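You operate a simulated robot arm through the tools that you are given. There is no shell and no other tool. Be economical: measure what you need, move in short steps, check, and stop when the job is done.

You run a simulated robot arm. Do the job below in one go: nothing can be reset, and whatever is moved stays where it is left.

JOB
Wipe the blue drive in the dock, then put it back.
Fine: use the target slot, press wipe once, wait for the end, switch the dock off before you pull the drive; it goes in the drive rack.

The check looks at the end state, three seconds after you hand in, the way a careful person would. Anything else that was tipped, shoved, dropped, spilled or broken makes it a failure.

ROBOT AND FRAMES
A 7-joint arm with a two-finger parallel gripper, fixed in place. Base frame: the origin is at the foot of the arm, x ahead of it, y to its left, z up; the work surface is at about z = 908. Units: mm, degrees, N and s.
With the tool pointing down near the work surface it reaches from about 300 to 680 mm from the base axis. Its first joint turns from -66.0 to 66.0 degrees. Payload 1.57 kg.
The tool frame sits at the grasp point between the pads (the TCP): z along the fingers, y along the line on which they close. The tips reach 30 mm beyond it. The gripper opens to 110 mm. The fingers are 24 mm wide and 12 mm thick; the gripper's body (48 by 112 mm) begins 78 mm behind the TCP.
Orientation is told as [roll, pitch, yaw] about the base's x, y, z axes, in that order, counted from this pose: with the fingers straight down and closing along the base's y, the tool's x points along the base's -x, its y along +y and its z along -z.

CONTROLS
- The arm moves only by the tool arm_command. Its argument "deltas" is a list of rows, each a list of 3 entries, a list of its own where there are three numbers: the shift along the base's x, y, z in mm, then the turn, a rotation vector about the base's x, y, z in degrees, then the gripper command, from -1 (fully open) to 1 (shut), values between in proportion. In form: [[[dx, dy, dz], [rx, ry, rz], gripper], ...]. A call has 1 to 12 rows; each row shifts and turns the commanded pose from where the row before left it. A row lasts 0.2 s, in which the tool goes at most 50 mm and 8.6 degrees; a call with a longer step from one row to the next is refused whole, and so is a gripper value outside its range. A pose out of reach is approached as far as the arm can. The call stops where the force on the tool passes 90 N (or 10 N more than at its start, if that is more) or the arm is blocked; 0.2 s more then pass. The fingers move at their own pace (about 108 mm/s each) and stop on an object; they squeeze with about 24 N. The grip force told is the motor's: it shows also when the fingers shut on nothing. Time passes only in rows, and 0.2 s behind the last, so rows that do not move let the fingers close. The reply holds the time, the measured pose of the TCP, the force on the tool along the base axes, the opening and the grip force, in the units named above and with some noise, with the torque about the TCP (base axes, N m) and any sound that the robot's microphone picked up.
- Cameras (640 x 400 px; columns grow to the right, rows downward): "scene" is fixed at [177.7, -400.8, 1404.8]; the picture's right is [0.67, -0.74, 0.00], its down [-0.42, -0.38, -0.82] and it looks along [0.61, 0.55, -0.57] (base axes); focal length 265 px, centre (320, 200). "wrist" rides on the gripper at [70, 16, -141] in the tool frame; the picture's right is [-0.23, 0.97, 0.00], its down [-0.85, -0.20, -0.48] and it looks along [-0.47, -0.11, 0.88] (tool axes); focal length 222 px, centre (320, 200). There is no depth. A picture from a camera that has moved, and an enlarged one, comes with that camera's place and axes in the base frame and with its lens.
- capture(camera): a new picture of that camera. No time passes.
- inspect(camera, box): a new picture of the part [left, top, right, bottom] of that camera's present view, enlarged. No time passes.
- job_done(): hands the job in; it is judged then, once.

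Go step by step. Nothing tells you positions but the pictures and the camera data: compare them with the known pose of the tool, close in by small moves and look again before you grip or let go. The budget is 120 turns and 76 pictures, counting those below and the enlarged ones. Unless the task says otherwise, let go and move clear before handing in, and close with one line.

The tools are called after "Request:" as a command line: name --argument value ..., lists and objects as JSON in quotes. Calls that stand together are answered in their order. arm_command: Moves the arm, as the interface text tells. Its arguments: {"type":"object","properties":{"deltas":{"type":"array","items":{"type":"array"}}},"required":["deltas"]} The other tools are called the same way: capture (camera) takes a picture; inspect (camera, box) takes an enlarged picture of a part of a camera's view; job_done () hands the job in.

At the start:

```text
t: 0.0
eef_pos: [343.5, -151.5, 1208.5]
orientation: [0.0, 0.0, 0.0]
contact_force: [-0.2, 0.2, -0.3]
ft_torque: [0.01, 0.02, 0.02]
grip_width: 110.1
gripper_force: 0.1
```

scene: 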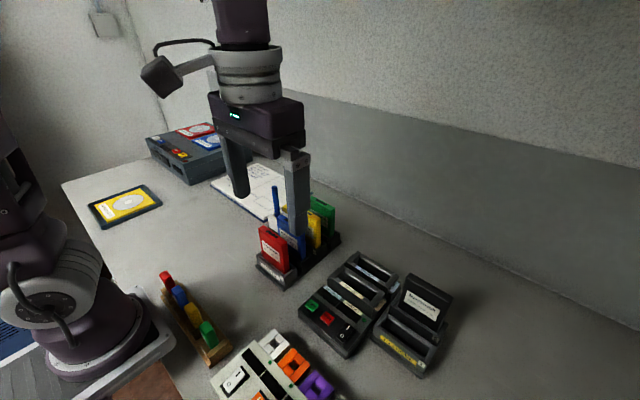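
wrist: 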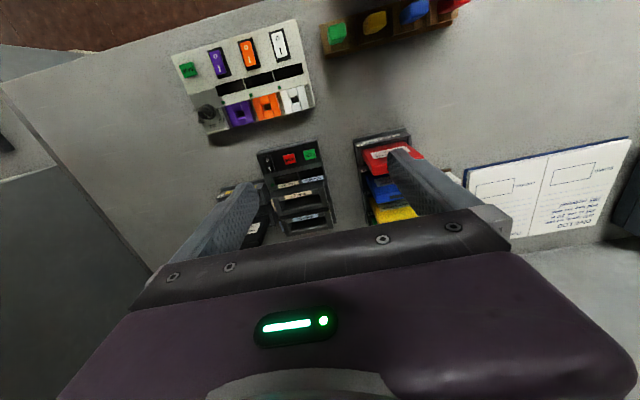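

I see a drive rack with red/blue/yellow/green drives, a dock with green/red buttons and a rocker switch, and several distractors. I'll look closer before moving.

Request:
inspect --camera "scene" --box '[240, 170, 360, 290]'

Request:
inspect --camera "scene" --box '[290, 240, 460, 380]'

Request:
inspect --camera "wrist" --box '[160, 10, 460, 240]'

Request:
inspect --camera "scene" --box '[80, 110, 300, 230]'

```text
3.33 times, centred on (300, 230) of scene
camera zoom: at [177.7, -400.8, 1404.8], right [0.67, -0.74, 0.0], down [-0.42, -0.38, -0.82], along [0.61, 0.55, -0.57], focal length 883 px, centre (387, 100)
```

zoom: 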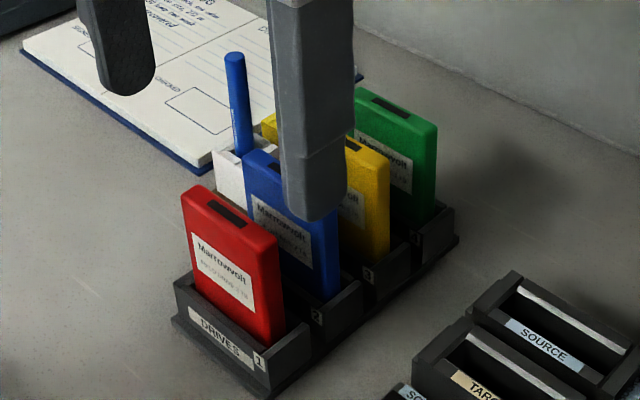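

```text
2.86 times, centred on (375, 310) of scene
camera zoom: at [177.7, -400.8, 1404.8], right [0.67, -0.74, 0.0], down [-0.42, -0.38, -0.82], along [0.61, 0.55, -0.57], focal length 757 px, centre (163, -114)
```

zoom: 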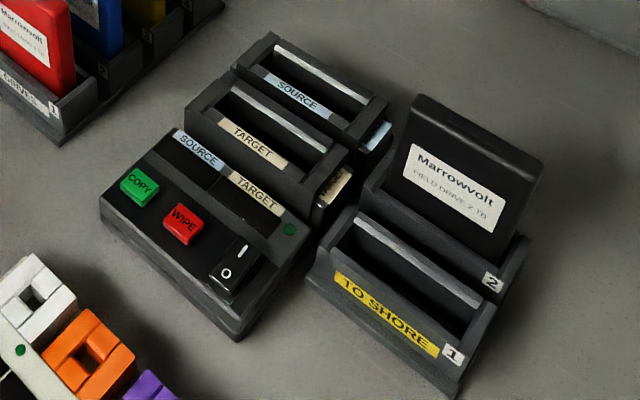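

```text
1.74 times, centred on (310, 125) of wrist
camera zoom: at [273.5, -136.1, 1348.2], right [0.23, 0.97, 0.0], down [0.85, -0.2, 0.48], along [0.47, -0.11, -0.88], focal length 386 px, centre (337, 330)
```

zoom: 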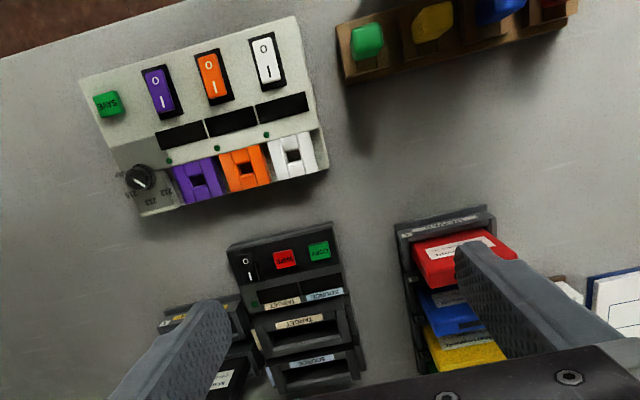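

```text
2.91 times, centred on (190, 170) of scene
camera zoom: at [177.7, -400.8, 1404.8], right [0.67, -0.74, 0.0], down [-0.42, -0.38, -0.82], along [0.61, 0.55, -0.57], focal length 771 px, centre (698, 287)
```

zoom: 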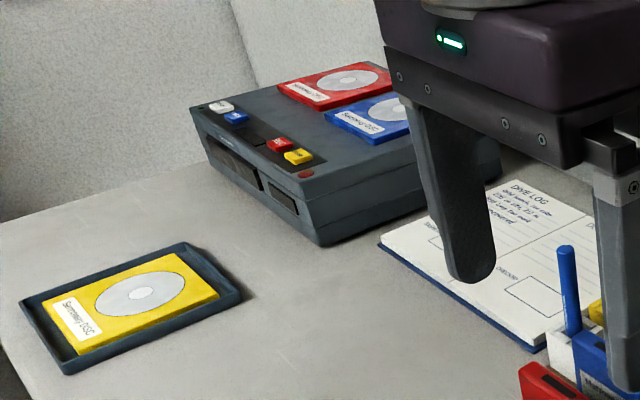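

The blue drive is in rack slot 2 (roughly x 475, y −45), and the dock sits to its right with TARGET in front of SOURCE. I'll shift sideways for an unobstructed view of the rack.

Request:
arm_command --deltas '[[[0, 36, 0], [0, 0, 0], -1], [[0, 36, 0], [0, 0, 0], -1], [[0, 34, 0], [0, 0, 0], -1]]'

Request:
capture --camera "wrist"

Request:
inspect --camera "scene" --box '[200, 120, 400, 290]'

```text
t: 0.8
eef_pos: [344.3, -43.8, 1206.6]
orientation: [0.1, 0.0, 0.1]
contact_force: [0.5, 0.8, 0.5]
ft_torque: [-0.04, -0.02, 0.01]
grip_width: 109.9
gripper_force: 0.0
```

```text
69 pictures are left
camera wrist: at [274.1, -28.0, 1348.2], right [0.23, 0.97, 0.0], down [0.85, -0.2, 0.48], along [0.47, -0.11, -0.88], focal length 222 px, centre (320, 200)
```

wrist: 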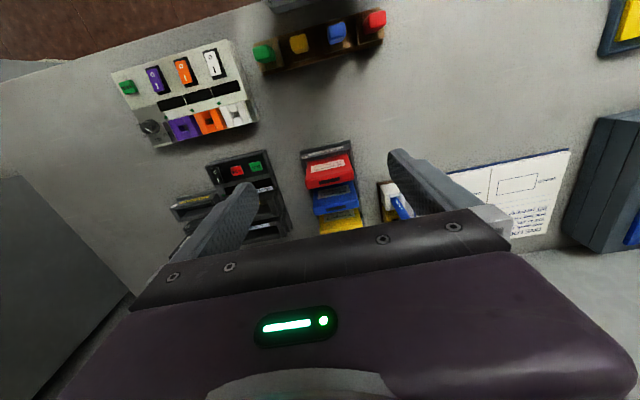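

```text
2.35 times, centred on (300, 205) of scene
camera zoom: at [177.7, -400.8, 1404.8], right [0.67, -0.74, 0.0], down [-0.42, -0.38, -0.82], along [0.61, 0.55, -0.57], focal length 623 px, centre (367, 188)
```

zoom: 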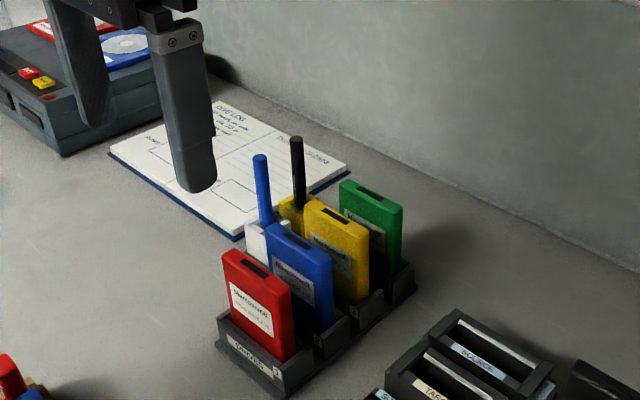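

Request:
inspect --camera "wrist" --box '[280, 130, 440, 240]'

Request:
inspect --camera "scene" --box '[250, 180, 350, 290]'

Request:
inspect --camera "wrist" --box '[160, 140, 320, 250]'

```text
3.64 times, centred on (360, 185) of wrist
camera zoom: at [274.1, -28.0, 1348.2], right [0.23, 0.97, 0.0], down [0.85, -0.2, 0.48], along [0.47, -0.11, -0.88], focal length 808 px, centre (174, 254)
```

zoom: 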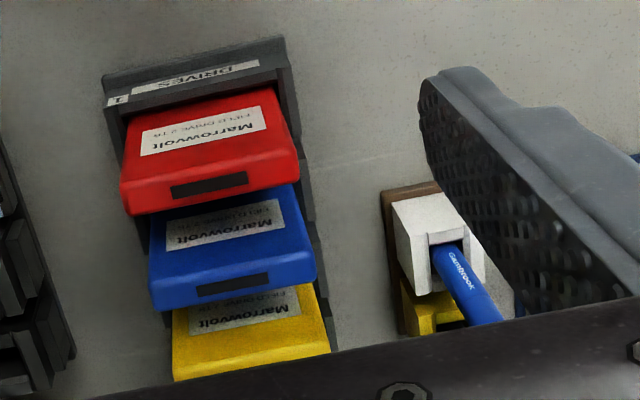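

```text
3.64 times, centred on (300, 235) of scene
camera zoom: at [177.7, -400.8, 1404.8], right [0.67, -0.74, 0.0], down [-0.42, -0.38, -0.82], along [0.61, 0.55, -0.57], focal length 963 px, centre (393, 73)
```

zoom: 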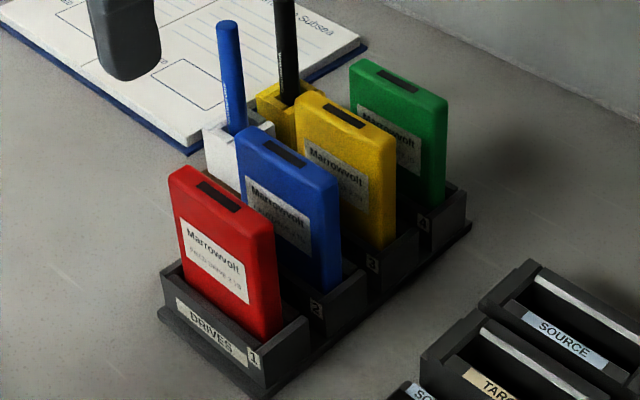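

```text
3.64 times, centred on (240, 195) of wrist
camera zoom: at [274.1, -28.0, 1348.2], right [0.23, 0.97, 0.0], down [0.85, -0.2, 0.48], along [0.47, -0.11, -0.88], focal length 808 px, centre (611, 218)
```

zoom: 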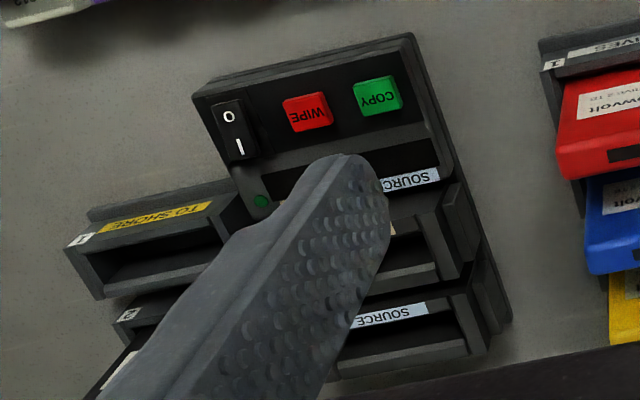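

Stereo from both cameras puts the blue drive's top at about (471, −46, 1025), about 80 mm wide along y and free on both ends. I'll move above it and re-check.

Request:
arm_command --deltas '[[[32, 0, 0], [0, 0, 0], -1], [[32, 0, -20], [0, 0, 0], -1], [[32, -1, -33], [0, 0, 0], -1], [[31, -1, -33], [0, 0, 0], -1], [[0, 0, 0], [0, 0, 0], -1]]'

Request:
capture --camera "wrist"

Request:
inspect --camera "scene" --box '[220, 130, 360, 290]'

```text
t: 2.0
eef_pos: [472.2, -47.6, 1120.8]
orientation: [-0.1, 0.0, 0.0]
contact_force: [0.1, 0.9, 0.2]
ft_torque: [-0.01, 0.01, 0.02]
grip_width: 110.0
gripper_force: 0.1
```

```text
64 pictures are left
camera wrist: at [400.7, -31.5, 1261.3], right [0.23, 0.97, 0.0], down [0.85, -0.2, 0.48], along [0.47, -0.11, -0.88], focal length 222 px, centre (320, 200)
```

wrist: 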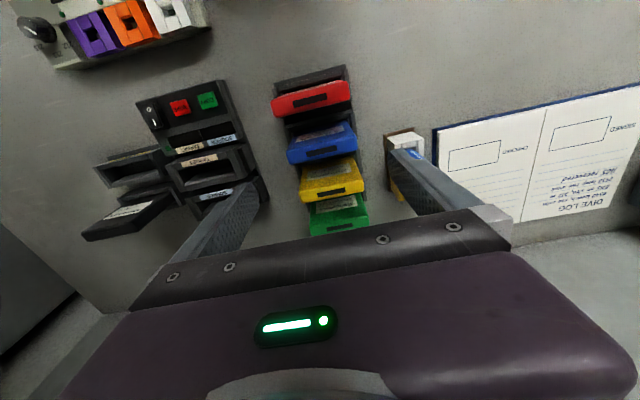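

```text
2.50 times, centred on (290, 210) of scene
camera zoom: at [177.7, -400.8, 1404.8], right [0.67, -0.74, 0.0], down [-0.42, -0.38, -0.82], along [0.61, 0.55, -0.57], focal length 662 px, centre (395, 175)
```

zoom: 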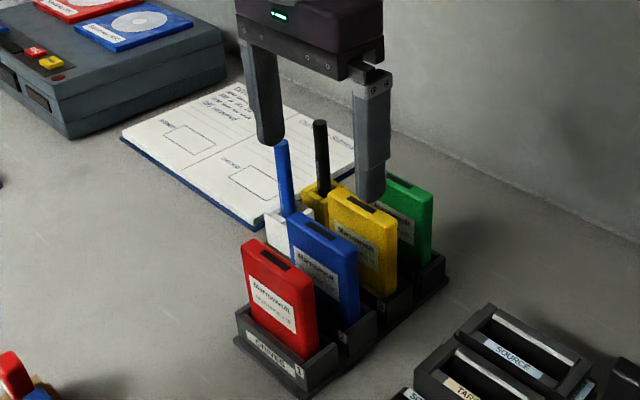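

Request:
inspect --camera "wrist" --box '[260, 90, 440, 240]'

Request:
inspect --camera "wrist" --box '[80, 70, 260, 250]'

Request:
inspect --camera "wrist" --box '[430, 80, 640, 260]'

```text
2.67 times, centred on (350, 165) of wrist
camera zoom: at [400.7, -31.5, 1261.3], right [0.23, 0.97, 0.0], down [0.85, -0.2, 0.48], along [0.47, -0.11, -0.88], focal length 592 px, centre (240, 293)
```

zoom: 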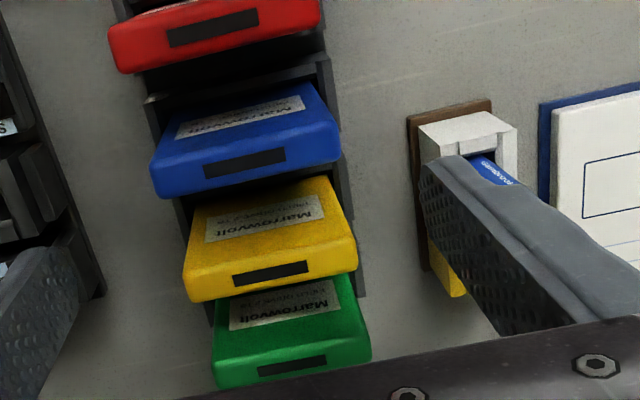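

```text
2.22 times, centred on (170, 160) of wrist
camera zoom: at [400.7, -31.5, 1261.3], right [0.23, 0.97, 0.0], down [0.85, -0.2, 0.48], along [0.47, -0.11, -0.88], focal length 494 px, centre (653, 289)
```

zoom: 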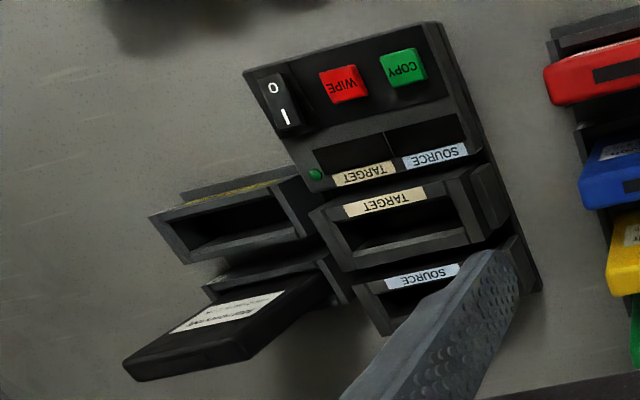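

```text
2.22 times, centred on (535, 170) of wrist
camera zoom: at [400.7, -31.5, 1261.3], right [0.23, 0.97, 0.0], down [0.85, -0.2, 0.48], along [0.47, -0.11, -0.88], focal length 494 px, centre (-158, 267)
```

zoom: 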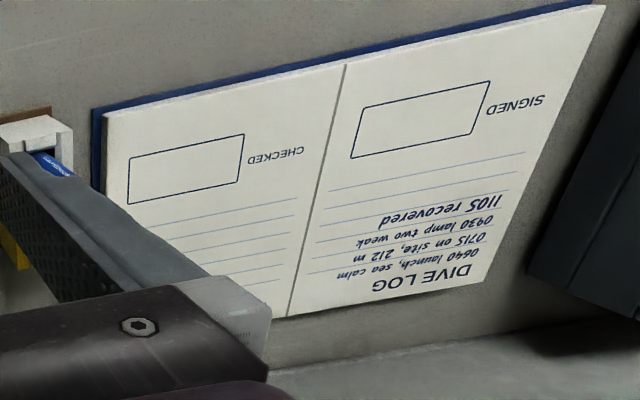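

The blue drive is centred at about (470, −46) and square to the tool. I'll descend with open fingers to about z 1005 (tips about 975, above the rack walls).

Request:
arm_command --deltas '[[[-2, 1.5, -35], [0, 0, 0], -1], [[0, 0, -35], [0, 0, 0], -1], [[0, 0, -26], [0, 0, 0], -1], [[0, 0, -15], [0, 0, 0], -1], [[0, 0, 0], [0, 0, 0], -1]]'

Request:
inspect --camera "scene" --box '[220, 130, 360, 290]'

Request:
capture --camera "wrist"

```text
t: 3.2
eef_pos: [468.6, -45.2, 1009.4]
orientation: [0.0, 0.0, 0.0]
contact_force: [0.3, 0.8, -0.6]
ft_torque: [0.01, -0.01, 0.0]
grip_width: 110.1
gripper_force: 0.0
```

```text
2.50 times, centred on (290, 210) of scene
camera zoom: at [177.7, -400.8, 1404.8], right [0.67, -0.74, 0.0], down [-0.42, -0.38, -0.82], along [0.61, 0.55, -0.57], focal length 662 px, centre (395, 175)
```

zoom: 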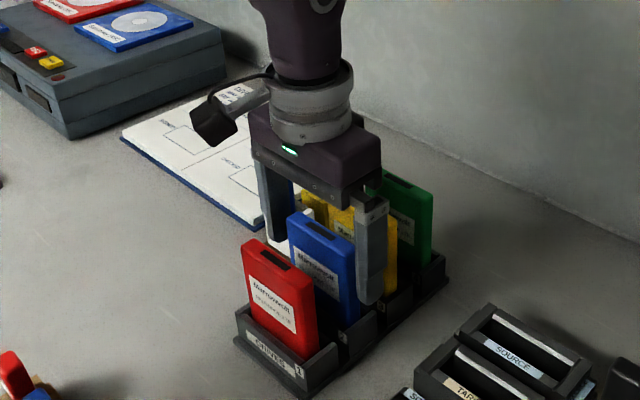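

```text
58 pictures are left
camera wrist: at [398.7, -29.6, 1150.7], right [0.23, 0.97, 0.0], down [0.86, -0.2, 0.48], along [0.47, -0.11, -0.88], focal length 222 px, centre (320, 200)
```

wrist: 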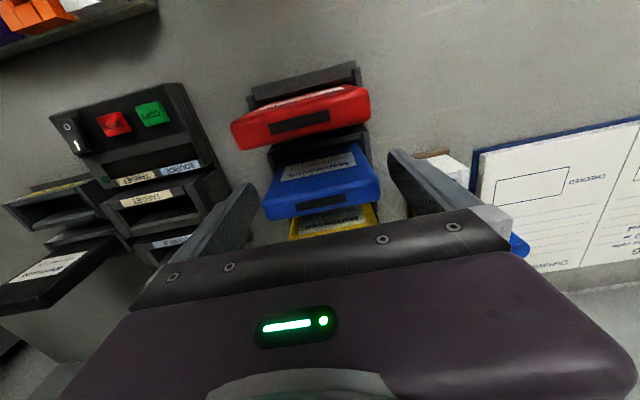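

The fingers straddle the blue drive with TCP about 15 mm under its top. I'll close and lift a little.

Request:
arm_command --deltas '[[[0, 0, 0], [0, 0, 0], 1], [[0, 0, 0], [0, 0, 0], 1], [[0, 0, 0], [0, 0, 0], 1]]'

Request:
inspect --camera "scene" --box '[220, 130, 360, 290]'

```text
t: 4.0
eef_pos: [467.3, -45.7, 1010.6]
orientation: [0.0, 0.0, 0.0]
contact_force: [0.2, 0.3, 0.1]
ft_torque: [0.02, 0.0, 0.03]
grip_width: 79.8
gripper_force: 24.2
```

```text
2.50 times, centred on (290, 210) of scene
camera zoom: at [177.7, -400.8, 1404.8], right [0.67, -0.74, 0.0], down [-0.42, -0.38, -0.82], along [0.61, 0.55, -0.57], focal length 662 px, centre (395, 175)
```

zoom: 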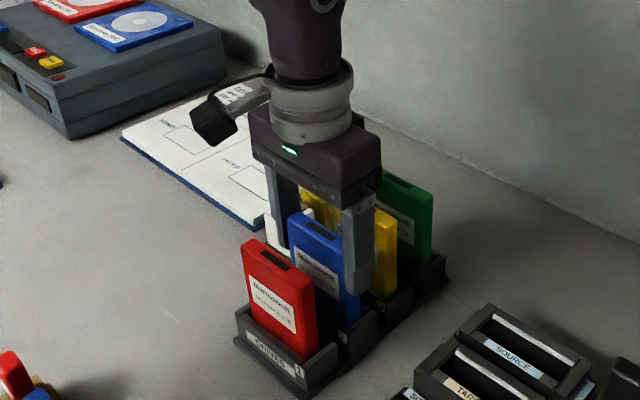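

Gripped (79.8 mm, 24 N). Lifting straight up clear of the neighbours.

Request:
arm_command --deltas '[[[0, 0, 10], [0, 0, 0], 1], [[0, 0, 25], [0, 0, 0], 1], [[0, 0, 40], [0, 0, 0], 1], [[0, 0, 45], [0, 0, 0], 1], [[0, 0, 20], [0, 0, 0], 1], [[0, 0, 0], [0, 0, 0], 1]]'

Request:
capture --camera "scene"

Request:
inspect --camera "wrist" --box '[80, 70, 400, 250]'

```text
t: 5.4
eef_pos: [467.7, -45.6, 1150.8]
orientation: [0.0, -0.1, 0.1]
contact_force: [-0.5, 0.4, -2.2]
ft_torque: [0.01, -0.02, -0.04]
grip_width: 79.6
gripper_force: 23.6
```

```text
56 pictures are left
```

scene: 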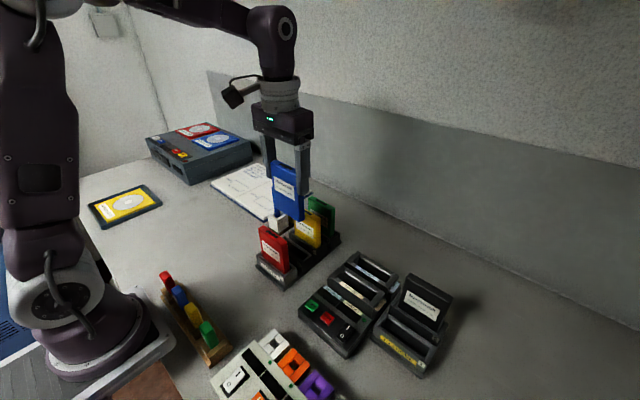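

```text
2.00 times, centred on (240, 160) of wrist
camera zoom: at [398.2, -30.4, 1291.7], right [0.23, 0.97, 0.0], down [0.86, -0.2, 0.48], along [0.47, -0.11, -0.88], focal length 444 px, centre (480, 280)
```

zoom: 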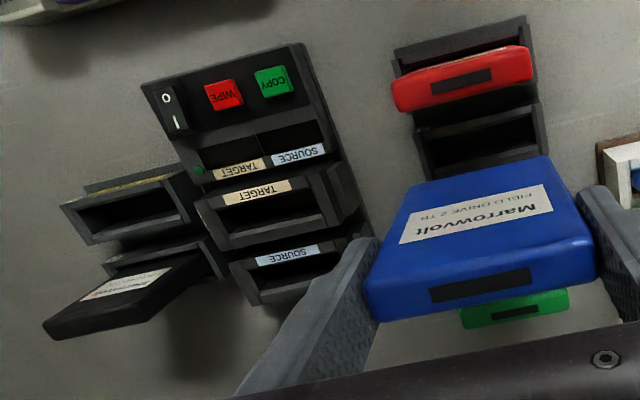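

The drive is clear. Now I'll measure the dock's target slot precisely with both cameras.

Request:
inspect --camera "wrist" --box '[140, 85, 270, 235]'

Request:
inspect --camera "scene" --box '[290, 240, 410, 365]'

```text
2.67 times, centred on (205, 160) of wrist
camera zoom: at [398.2, -30.4, 1291.7], right [0.23, 0.97, 0.0], down [0.86, -0.2, 0.48], along [0.47, -0.11, -0.88], focal length 592 px, centre (627, 307)
```

zoom: 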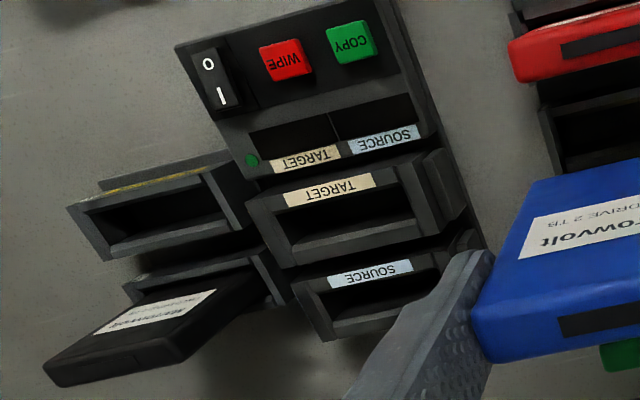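

```text
3.20 times, centred on (350, 302) of scene
camera zoom: at [177.7, -400.8, 1404.8], right [0.67, -0.74, 0.0], down [-0.42, -0.38, -0.82], along [0.61, 0.55, -0.57], focal length 848 px, centre (224, -128)
```

zoom: 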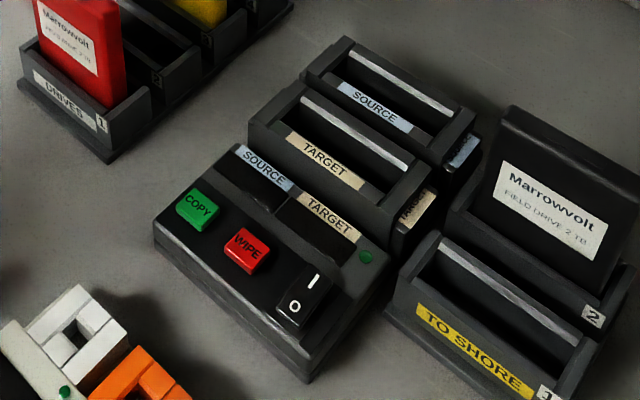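

The dock is square to the base axes; the TARGET slot opening centres near (482, −225) with rim at about z 958. I'll carry the drive to hover over it.

Request:
arm_command --deltas '[[[3, -36, 0], [0, 0, 0], 1], [[3, -36, 0], [0, 0, 0], 1], [[3, -36, 0], [0, 0, 0], 1], [[3, -36, 0], [0, 0, 0], 1], [[1.5, -35, 0], [0, 0, 0], 1], [[0, 0, -25], [0, 0, 0], 1], [[0, 0, -20], [0, 0, 0], 1], [[0, 0, 0], [0, 0, 0], 1]]'

Request:
inspect --camera "scene" --box '[290, 190, 450, 365]'

Request:
capture --camera "wrist"

```text
t: 7.2
eef_pos: [482.4, -225.9, 1104.5]
orientation: [0.0, 0.0, 0.0]
contact_force: [0.1, 0.3, -2.7]
ft_torque: [-0.01, -0.02, 0.01]
grip_width: 79.3
gripper_force: 24.1
```

```text
2.29 times, centred on (370, 278) of scene
camera zoom: at [177.7, -400.8, 1404.8], right [0.67, -0.74, 0.0], down [-0.42, -0.38, -0.82], along [0.61, 0.55, -0.57], focal length 606 px, centre (206, 23)
```

zoom: 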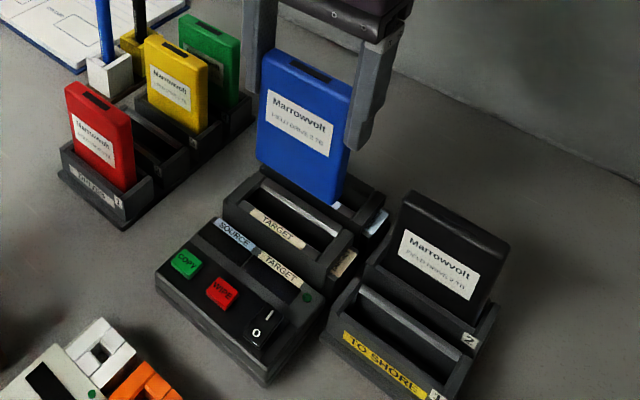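

```text
51 pictures are left
camera wrist: at [412.8, -210.4, 1245.8], right [0.23, 0.97, 0.0], down [0.86, -0.2, 0.48], along [0.47, -0.11, -0.88], focal length 222 px, centre (320, 200)
```

wrist: 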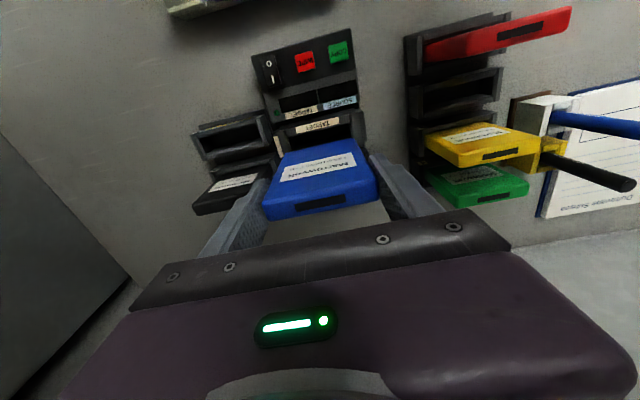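

The drive hovers above the target slot with the bottom about 55 mm above the rim. I'll lower most of that and compare edges close up.

Request:
arm_command --deltas '[[[0, 0, -22], [0, 0, 0], 1], [[0, 0, -18], [0, 0, 0], 1], [[0, 0, 0], [0, 0, 0], 1]]'

Request:
inspect --camera "scene" --box '[320, 215, 420, 315]'

Request:
inspect --camera "wrist" --box '[240, 50, 400, 220]'

```text
t: 8.0
eef_pos: [481.8, -225.3, 1065.2]
orientation: [-0.1, 0.0, 0.1]
contact_force: [-0.1, 0.2, -2.7]
ft_torque: [-0.03, 0.01, -0.01]
grip_width: 79.7
gripper_force: 24.2
```

```text
4.00 times, centred on (370, 265) of scene
camera zoom: at [177.7, -400.8, 1404.8], right [0.67, -0.74, 0.0], down [-0.42, -0.38, -0.82], along [0.61, 0.55, -0.57], focal length 1060 px, centre (120, -60)
```

zoom: 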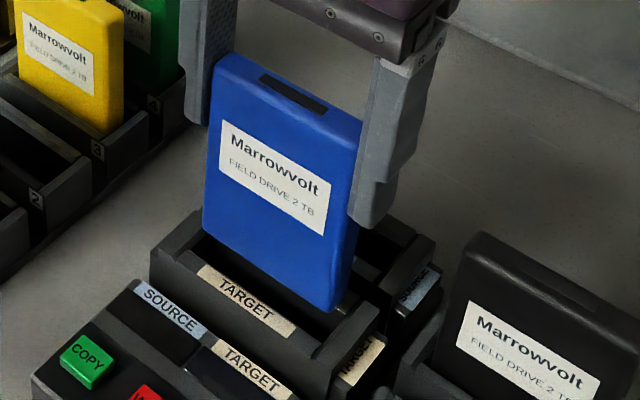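

```text
2.35 times, centred on (320, 135) of wrist
camera zoom: at [412.3, -209.8, 1205.9], right [0.23, 0.97, 0.0], down [0.85, -0.2, 0.48], along [0.47, -0.11, -0.88], focal length 523 px, centre (320, 353)
```

zoom: 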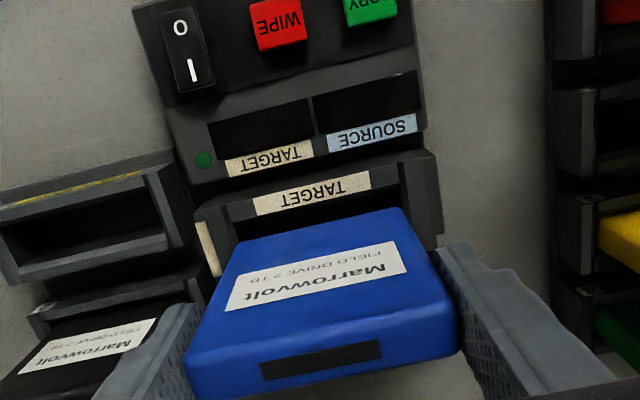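

The drive lines up with the slot in y within about 1 mm, and wants roughly 1.5 mm toward the front. I'll shift and lower to just at the rim, then look.

Request:
arm_command --deltas '[[[-1.5, -0.5, 0], [0, 0, 0], 1], [[0, 0, -10], [0, 0, 0], 1], [[0, 0, 0], [0, 0, 0], 1]]'

Request:
inspect --camera "scene" --box '[335, 240, 415, 310]'

Request:
inspect --camera "wrist" --box '[270, 90, 370, 160]'

```text
t: 8.8
eef_pos: [481.2, -226.3, 1055.0]
orientation: [0.0, 0.1, 0.0]
contact_force: [-0.4, 0.3, -2.0]
ft_torque: [-0.02, -0.02, 0.02]
grip_width: 79.7
gripper_force: 24.0
```

```text
5.71 times, centred on (375, 275) of scene
camera zoom: at [177.7, -400.8, 1404.8], right [0.67, -0.74, 0.0], down [-0.42, -0.38, -0.82], along [0.61, 0.55, -0.57], focal length 1514 px, centre (6, -229)
```

zoom: 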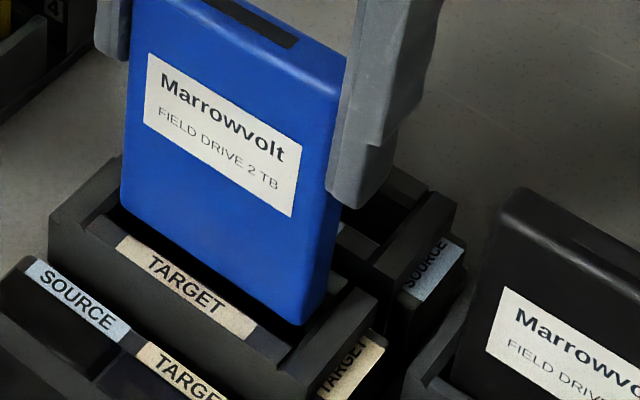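

```text
5.71 times, centred on (320, 125) of wrist
camera zoom: at [410.6, -210.3, 1196.2], right [0.23, 0.97, 0.0], down [0.85, -0.2, 0.48], along [0.47, -0.11, -0.88], focal length 1269 px, centre (320, 629)
```

zoom: 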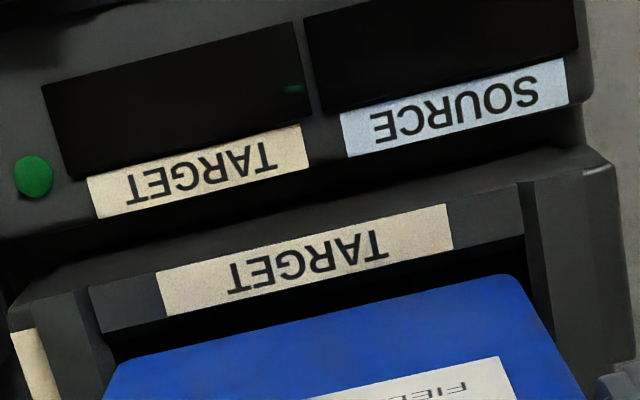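

The gaps suggest about 1 mm more toward +y and 1 mm toward −x. Adjusting and entering the slot gently.

Request:
arm_command --deltas '[[[-1, 1, 0], [0, 0, 0], 1], [[0, 0, -4], [0, 0, 0], 1], [[0, 0, -4], [0, 0, 0], 1], [[0, 0, -4], [0, 0, 0], 1], [[0, 0, 0], [0, 0, 0], 1]]'

Request:
inspect --camera "scene" --box '[335, 240, 415, 310]'

Request:
inspect --camera "wrist" --box '[260, 90, 380, 175]'

```text
t: 10.0
eef_pos: [480.1, -224.7, 1043.8]
orientation: [-0.1, 0.0, 0.0]
contact_force: [0.7, -0.4, -2.6]
ft_torque: [-0.02, -0.02, 0.0]
grip_width: 79.9
gripper_force: 24.1
```

```text
5.71 times, centred on (375, 275) of scene
camera zoom: at [177.7, -400.8, 1404.8], right [0.67, -0.74, 0.0], down [-0.42, -0.38, -0.82], along [0.61, 0.55, -0.57], focal length 1514 px, centre (6, -229)
```

zoom: 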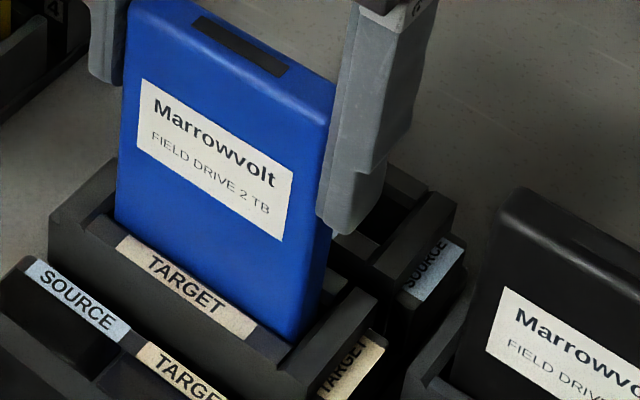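

```text
4.71 times, centred on (320, 132) of wrist
camera zoom: at [409.6, -209.3, 1184.3], right [0.23, 0.97, 0.0], down [0.86, -0.2, 0.48], along [0.47, -0.11, -0.88], focal length 1045 px, centre (320, 518)
```

zoom: 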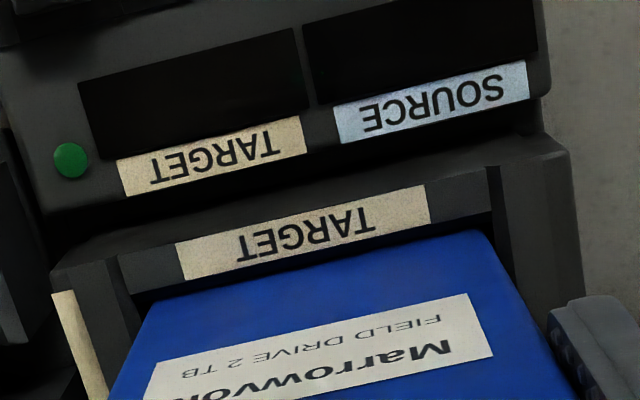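

The drive is entering the slot without contact. Continuing down in small steps.

Request:
arm_command --deltas '[[[0, 0, -4], [0, 0, 0], 1], [[0, 0, -4], [0, 0, 0], 1], [[0, 0, -4], [0, 0, 0], 1], [[0, 0, 0], [0, 0, 0], 1]]'

```text
t: 11.0
eef_pos: [480.0, -225.3, 1032.1]
orientation: [0.0, 0.0, -0.1]
contact_force: [0.2, 0.7, -3.2]
ft_torque: [0.0, -0.01, -0.02]
grip_width: 79.6
gripper_force: 24.6
```

Request:
arm_command --deltas '[[[0, 0, -3], [0, 0, 0], 1], [[0, 0, -3], [0, 0, 0], 1], [[0, 0, -3], [0, 0, 0], 1], [[0, 0, 0], [0, 0, 0], 1]]'

Request:
inspect --camera "scene" --box '[320, 230, 420, 330]'

```text
t: 12.0
eef_pos: [479.2, -224.2, 1022.5]
orientation: [0.0, 0.0, -0.1]
contact_force: [-0.2, -0.2, -2.8]
ft_torque: [0.03, 0.01, 0.01]
grip_width: 79.9
gripper_force: 24.3
```

```text
4.00 times, centred on (370, 280) of scene
camera zoom: at [177.7, -400.8, 1404.8], right [0.67, -0.74, 0.0], down [-0.42, -0.38, -0.82], along [0.61, 0.55, -0.57], focal length 1060 px, centre (120, -120)
```

zoom: 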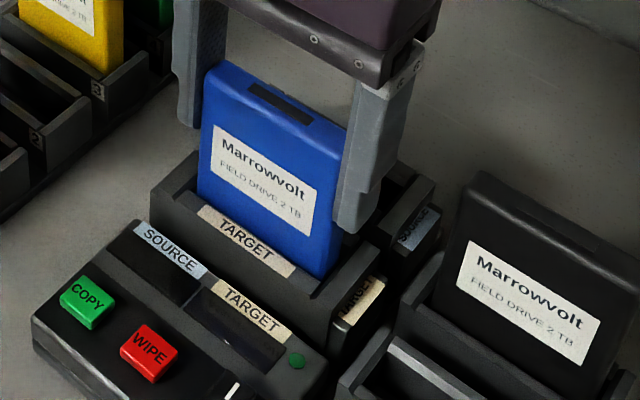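

Still no resistance; about 25–30 mm deep. Continuing to the seat with force checks.

Request:
arm_command --deltas '[[[0, 0, -3], [0, 0, 0], 1], [[0, 0, -3], [0, 0, 0], 1], [[0, 0, -2], [0, 0, 0], 1], [[0, 0, 0], [0, 0, 0], 1]]'

```text
t: 13.0
eef_pos: [480.9, -225.2, 1013.9]
orientation: [0.1, 0.0, 0.0]
contact_force: [0.6, 1.2, -0.7]
ft_torque: [0.0, 0.02, 0.02]
grip_width: 79.7
gripper_force: 23.9
```

Request:
arm_command --deltas '[[[0, 0, -2], [0, 0, 0], 1], [[0, 0, 0], [0, 0, 0], 1]]'

```text
t: 13.6
eef_pos: [480.3, -225.3, 1012.8]
orientation: [-0.1, -0.2, 0.0]
contact_force: [0.0, 3.1, 22.8]
ft_torque: [0.4, -0.03, -0.05]
grip_width: 80.1
gripper_force: 24.1
```

Contact at TCP z≈1013 with 23 N, likely seated on the slot's floor. I'll check visually.

Request:
inspect --camera "scene" --box '[320, 230, 420, 330]'

Request:
inspect --camera "wrist" --box '[200, 50, 440, 220]'

```text
4.00 times, centred on (370, 280) of scene
camera zoom: at [177.4, -400.6, 1404.9], right [0.67, -0.74, 0.0], down [-0.42, -0.38, -0.82], along [0.61, 0.55, -0.57], focal length 1060 px, centre (120, -120)
```

zoom: 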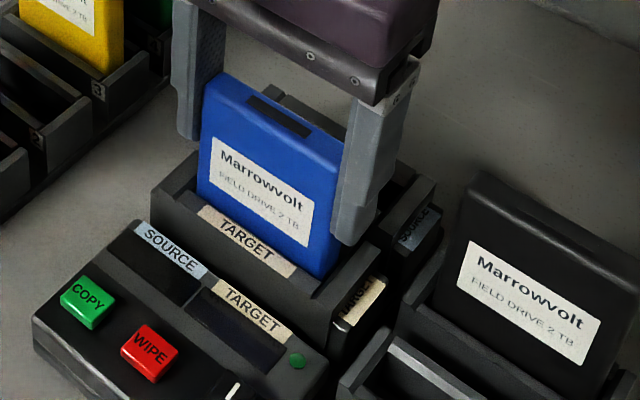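

```text
2.35 times, centred on (320, 135) of wrist
camera zoom: at [409.3, -208.8, 1153.8], right [0.23, 0.97, 0.0], down [0.85, -0.2, 0.48], along [0.47, -0.11, -0.88], focal length 523 px, centre (320, 353)
```

zoom: 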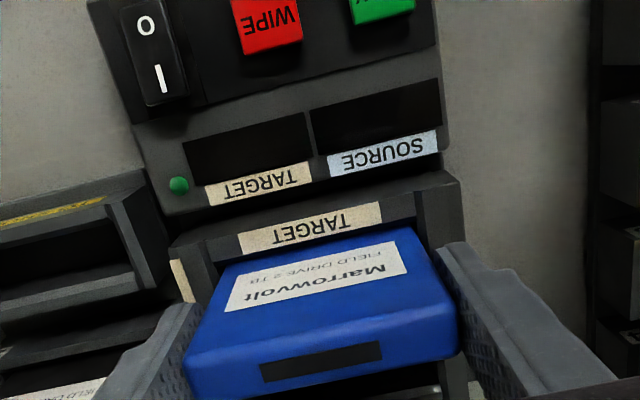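

Request:
inspect --camera "scene" --box '[345, 235, 405, 285]'

Request:
capture --camera "scene"

```text
8.00 times, centred on (375, 260) of scene
camera zoom: at [177.4, -400.6, 1404.9], right [0.67, -0.74, 0.0], down [-0.42, -0.38, -0.82], along [0.61, 0.55, -0.57], focal length 2119 px, centre (-120, -280)
```

zoom: 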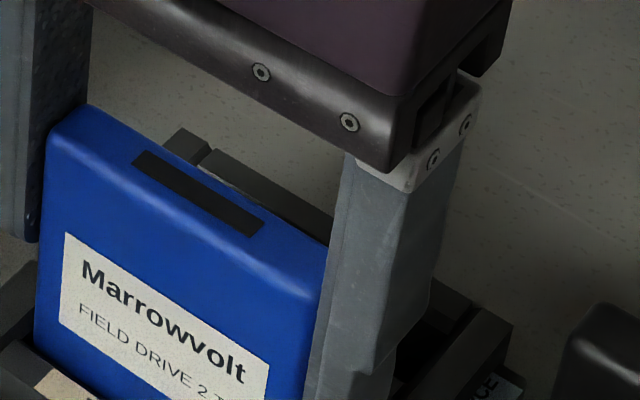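

```text
40 pictures are left
```

scene: 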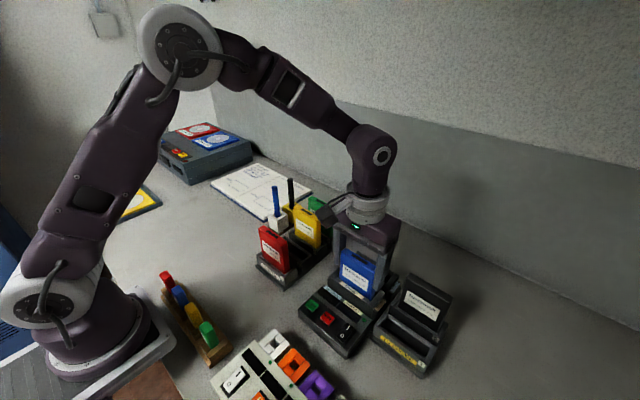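

The slab behind is just the SOURCE slot. I'll press slightly more to verify it is firmly seated.

Request:
arm_command --deltas '[[[0, 0, -2], [0, 0, 0], 1], [[0, 0, 0], [0, 0, 0], 1]]'

```text
t: 14.2
eef_pos: [478.9, -224.9, 1010.5]
orientation: [-0.1, -0.1, 0.1]
contact_force: [1.6, 1.8, 21.7]
ft_torque: [0.16, -0.11, 0.04]
grip_width: 79.8
gripper_force: 23.9
```

Request:
inspect --camera "wrist" --box '[200, 50, 440, 220]'

```text
2.35 times, centred on (320, 135) of wrist
camera zoom: at [409.3, -208.8, 1151.4], right [0.23, 0.97, 0.0], down [0.85, -0.2, 0.48], along [0.47, -0.11, -0.88], focal length 523 px, centre (320, 353)
```

zoom: 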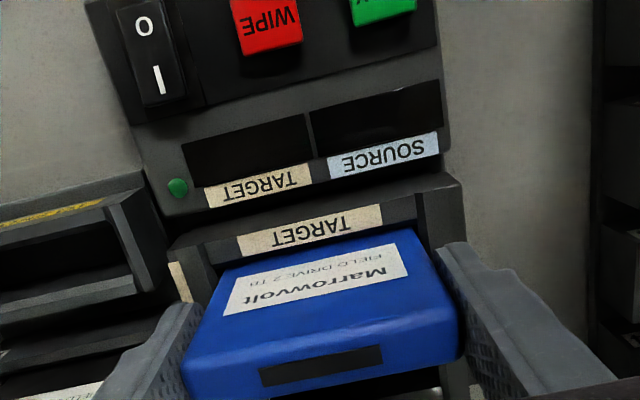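

Slight slip in the fingers shows the drive is bottomed in the slot. Releasing gently and rising straight up.

Request:
arm_command --deltas '[[[0, 0, 0], [0, 0, 0], -0.8], [[0, 0, 0], [0, 0, 0], -0.8], [[0, 0, 15], [0, 0, 0], -0.8], [[0, 0, 35], [0, 0, 0], -0.8], [[0, 0, 40], [0, 0, 0], -0.8], [[-30, 0, 20], [0, 0, 0], -0.8], [[-35, 0, 0], [0, 0, 0], 1], [[-35, 0, 0], [0, 0, 0], 1], [[0, 0, 0], [0, 0, 0], 1], [[0, 0, 0], [0, 0, 0], 1]]'

Request:
inspect --camera "scene" --box '[290, 230, 420, 370]'

Request:
capture --camera "wrist"

```text
t: 16.4
eef_pos: [380.4, -225.3, 1118.7]
orientation: [-0.1, 0.0, 0.1]
contact_force: [-0.4, -0.2, 1.2]
ft_torque: [0.01, 0.01, -0.02]
grip_width: 0.3
gripper_force: 21.3
```

```text
2.86 times, centred on (355, 300) of scene
camera zoom: at [177.7, -400.8, 1404.8], right [0.67, -0.74, 0.0], down [-0.42, -0.38, -0.82], along [0.61, 0.55, -0.57], focal length 757 px, centre (220, -86)
```

zoom: 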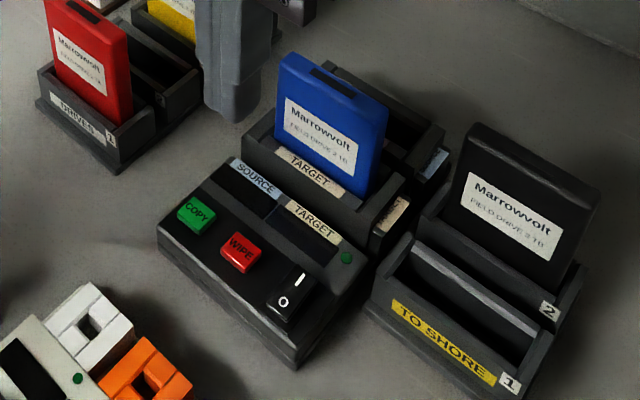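

```text
37 pictures are left
camera wrist: at [309.7, -208.6, 1260.7], right [0.23, 0.97, 0.0], down [0.85, -0.2, 0.48], along [0.47, -0.11, -0.88], focal length 222 px, centre (320, 200)
```

wrist: 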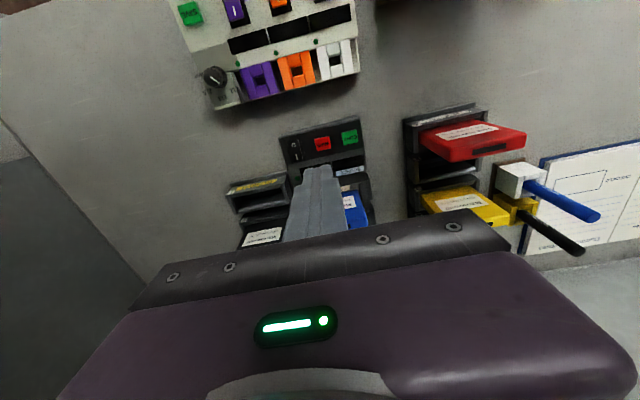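

The drive stands upright in TARGET; the dock looks unpowered (display and LED dark). I'll zoom on the panel to locate the rocker and buttons.

Request:
inspect --camera "wrist" --box '[270, 110, 380, 180]'

Request:
inspect --camera "scene" --box '[310, 290, 370, 345]'

```text
5.71 times, centred on (325, 145) of wrist
camera zoom: at [309.7, -208.6, 1260.7], right [0.23, 0.97, 0.0], down [0.85, -0.2, 0.48], along [0.47, -0.11, -0.88], focal length 1269 px, centre (291, 514)
```

zoom: 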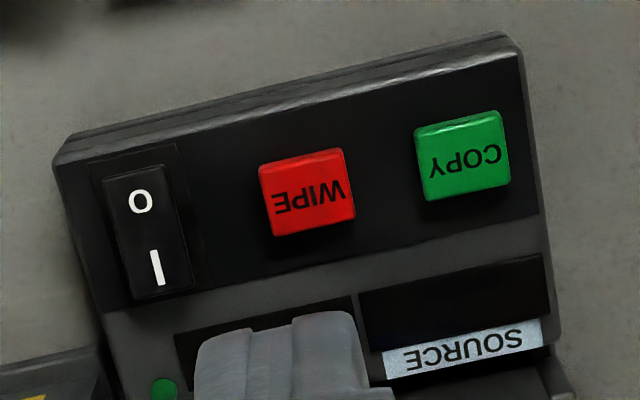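

```text
7.27 times, centred on (340, 318) of scene
camera zoom: at [177.7, -400.8, 1404.8], right [0.67, -0.74, 0.0], down [-0.42, -0.38, -0.82], along [0.61, 0.55, -0.57], focal length 1927 px, centre (174, -654)
```

zoom: 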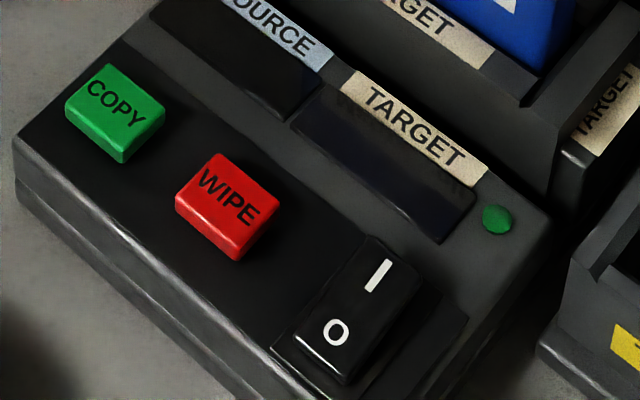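

Panel geometry: WIPE near (392, −223), rocker "I" end near (402, −266), "O" end near (384, −265), tops about z 940. I'll hover closed fingertips above the "I" end and check.

Request:
arm_command --deltas '[[[13, -20, 0], [0, 0, 0], 1], [[13, -20.5, 0], [0, 0, 0], 1], [[0, 0, -40], [0, 0, 0], 1], [[0, 0, -40], [0, 0, 0], 1], [[0, 0, -30], [0, 0, 0], 1], [[0, 0, 0], [0, 0, 0], 1]]'

Request:
inspect --camera "scene" --box '[300, 260, 390, 360]'

Request:
inspect --camera "wrist" --box '[240, 90, 420, 220]'

```text
t: 17.8
eef_pos: [406.2, -265.0, 1010.3]
orientation: [0.1, 0.0, 0.0]
contact_force: [0.0, 0.0, -0.3]
ft_torque: [0.03, 0.02, 0.01]
grip_width: 0.0
gripper_force: 21.3
```

```text
4.00 times, centred on (345, 310) of scene
camera zoom: at [177.7, -400.8, 1404.8], right [0.67, -0.74, 0.0], down [-0.42, -0.38, -0.82], along [0.61, 0.55, -0.57], focal length 1060 px, centre (220, -240)
```

zoom: 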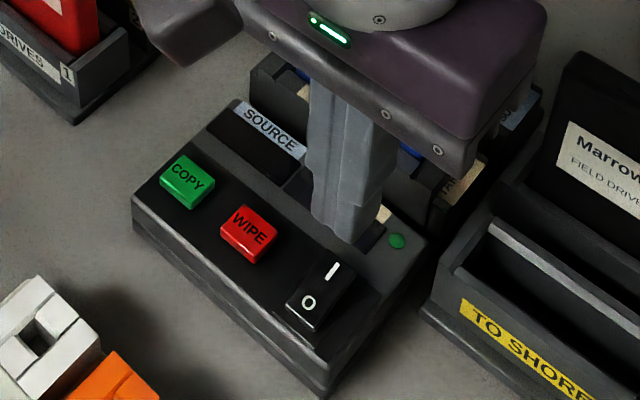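

```text
3.08 times, centred on (330, 155) of wrist
camera zoom: at [334.7, -249.5, 1150.9], right [0.23, 0.97, 0.0], down [0.85, -0.2, 0.48], along [0.47, -0.11, -0.88], focal length 684 px, centre (289, 338)
```

zoom: 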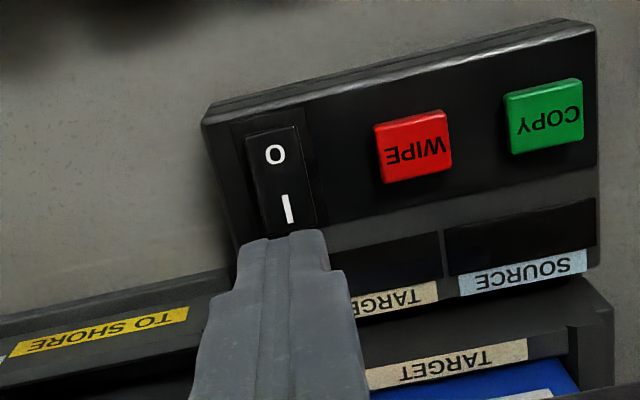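

The tip is aligned over the "I" end in y. I'll lower it, then press in small steps.

Request:
arm_command --deltas '[[[1, 0, -15], [0, 0, 0], 1], [[0, 0, -10], [0, 0, 0], 1], [[0, 0, 0], [0, 0, 0], 1]]'

Request:
inspect --camera "scene" --box '[320, 280, 380, 345]'

```text
t: 18.6
eef_pos: [405.3, -265.8, 986.2]
orientation: [0.0, 0.0, 0.0]
contact_force: [0.3, 0.0, 0.5]
ft_torque: [0.01, 0.01, -0.03]
grip_width: 0.1
gripper_force: 21.3
```

```text
6.15 times, centred on (350, 312) of scene
camera zoom: at [177.7, -400.8, 1404.8], right [0.67, -0.74, 0.0], down [-0.42, -0.38, -0.82], along [0.61, 0.55, -0.57], focal length 1630 px, centre (135, -492)
```

zoom: 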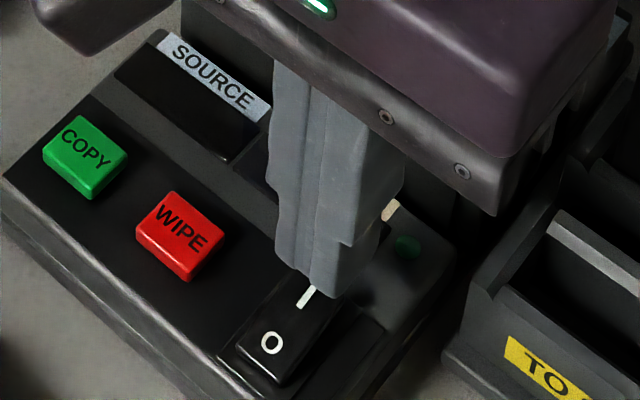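

Request:
arm_command --deltas '[[[0, 0, -4], [0, 0, 0], 1], [[0, 0, -4], [0, 0, 0], 1], [[0, 0, 0], [0, 0, 0], 1]]'

```text
t: 19.4
eef_pos: [406.2, -265.4, 977.3]
orientation: [0.0, 0.0, 0.0]
contact_force: [0.4, -0.5, -0.2]
ft_torque: [-0.03, 0.02, -0.02]
grip_width: 0.1
gripper_force: 21.0
```

Request:
arm_command --deltas '[[[0, 0, -3], [0, 0, 0], 1], [[0, 0, -3], [0, 0, 0], 1], [[0, 0, 0], [0, 0, 0], 1]]'

```text
t: 20.2
eef_pos: [405.7, -266.3, 971.1]
orientation: [0.0, 0.0, 0.0]
contact_force: [0.5, -0.1, -0.5]
ft_torque: [0.01, 0.0, -0.02]
grip_width: 0.0
gripper_force: 21.6
```

Request:
arm_command --deltas '[[[0, 0, -2], [0, 0, 0], 1], [[0, 0, -2], [0, 0, 0], 1], [[0, 0, 0], [0, 0, 0], 1]]'

Request:
inspect --camera "scene" --box '[320, 280, 380, 345]'

```text
t: 21.0
eef_pos: [407.4, -264.8, 970.2]
orientation: [-0.4, -0.3, 0.1]
contact_force: [-0.1, 14.3, 83.8]
ft_torque: [0.41, 1.03, -0.18]
grip_width: 0.0
gripper_force: 21.3
```

```text
6.15 times, centred on (350, 312) of scene
camera zoom: at [176.6, -399.7, 1405.3], right [0.67, -0.74, 0.0], down [-0.42, -0.39, -0.82], along [0.61, 0.55, -0.57], focal length 1630 px, centre (135, -492)
```

zoom: 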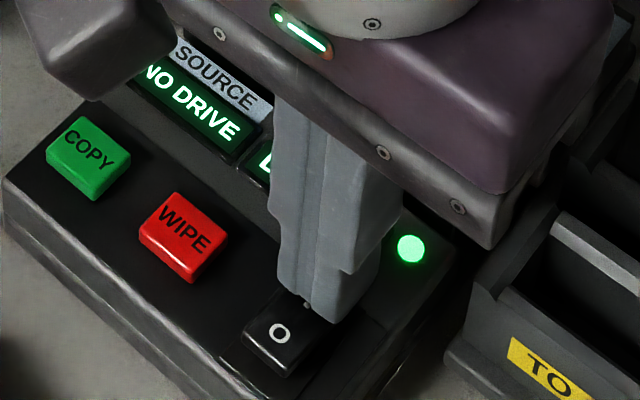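

The dock powered on ("NO DRIVE" on SOURCE, LED lit). I'll back off and read the displays.

Request:
arm_command --deltas '[[[0, 0, 4], [0, 0, 0], 1], [[0, 0, 20], [0, 0, 0], 1], [[0, 0, 20], [0, 0, 0], 1], [[-8, 20, 0], [0, 0, 0], 1], [[-7, 22, 0], [0, 0, 0], 1], [[0, 0, 0], [0, 0, 0], 1]]'

Request:
inspect --camera "wrist" --box '[220, 70, 420, 220]'

Request:
inspect --camera "scene" --box '[305, 260, 390, 345]'

```text
t: 22.4
eef_pos: [391.9, -223.7, 1011.6]
orientation: [-0.1, -0.1, 0.0]
contact_force: [0.4, -0.3, 0.7]
ft_torque: [0.02, 0.02, 0.01]
grip_width: 0.1
gripper_force: 20.8
```

```text
2.67 times, centred on (320, 145) of wrist
camera zoom: at [321.3, -207.3, 1152.7], right [0.23, 0.97, 0.0], down [0.85, -0.2, 0.48], along [0.47, -0.11, -0.88], focal length 592 px, centre (320, 347)
```

zoom: 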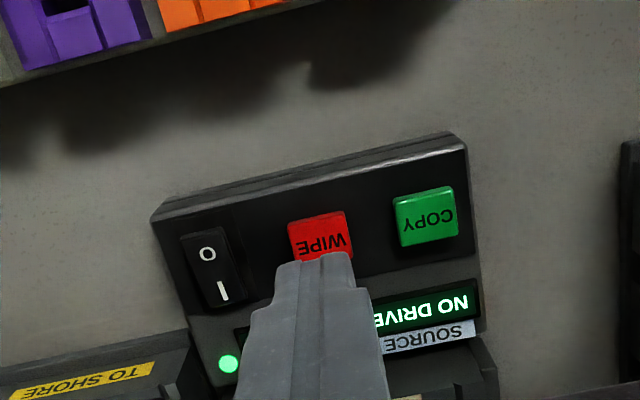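

```text
4.71 times, centred on (348, 302) of scene
camera zoom: at [177.7, -400.8, 1404.8], right [0.67, -0.74, 0.0], down [-0.42, -0.38, -0.82], along [0.61, 0.55, -0.57], focal length 1247 px, centre (191, -282)
```

zoom: 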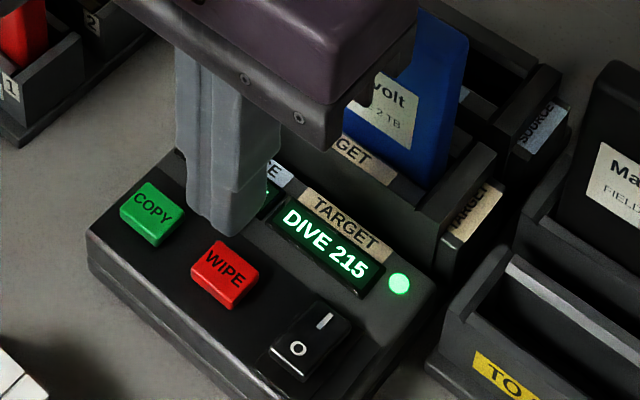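

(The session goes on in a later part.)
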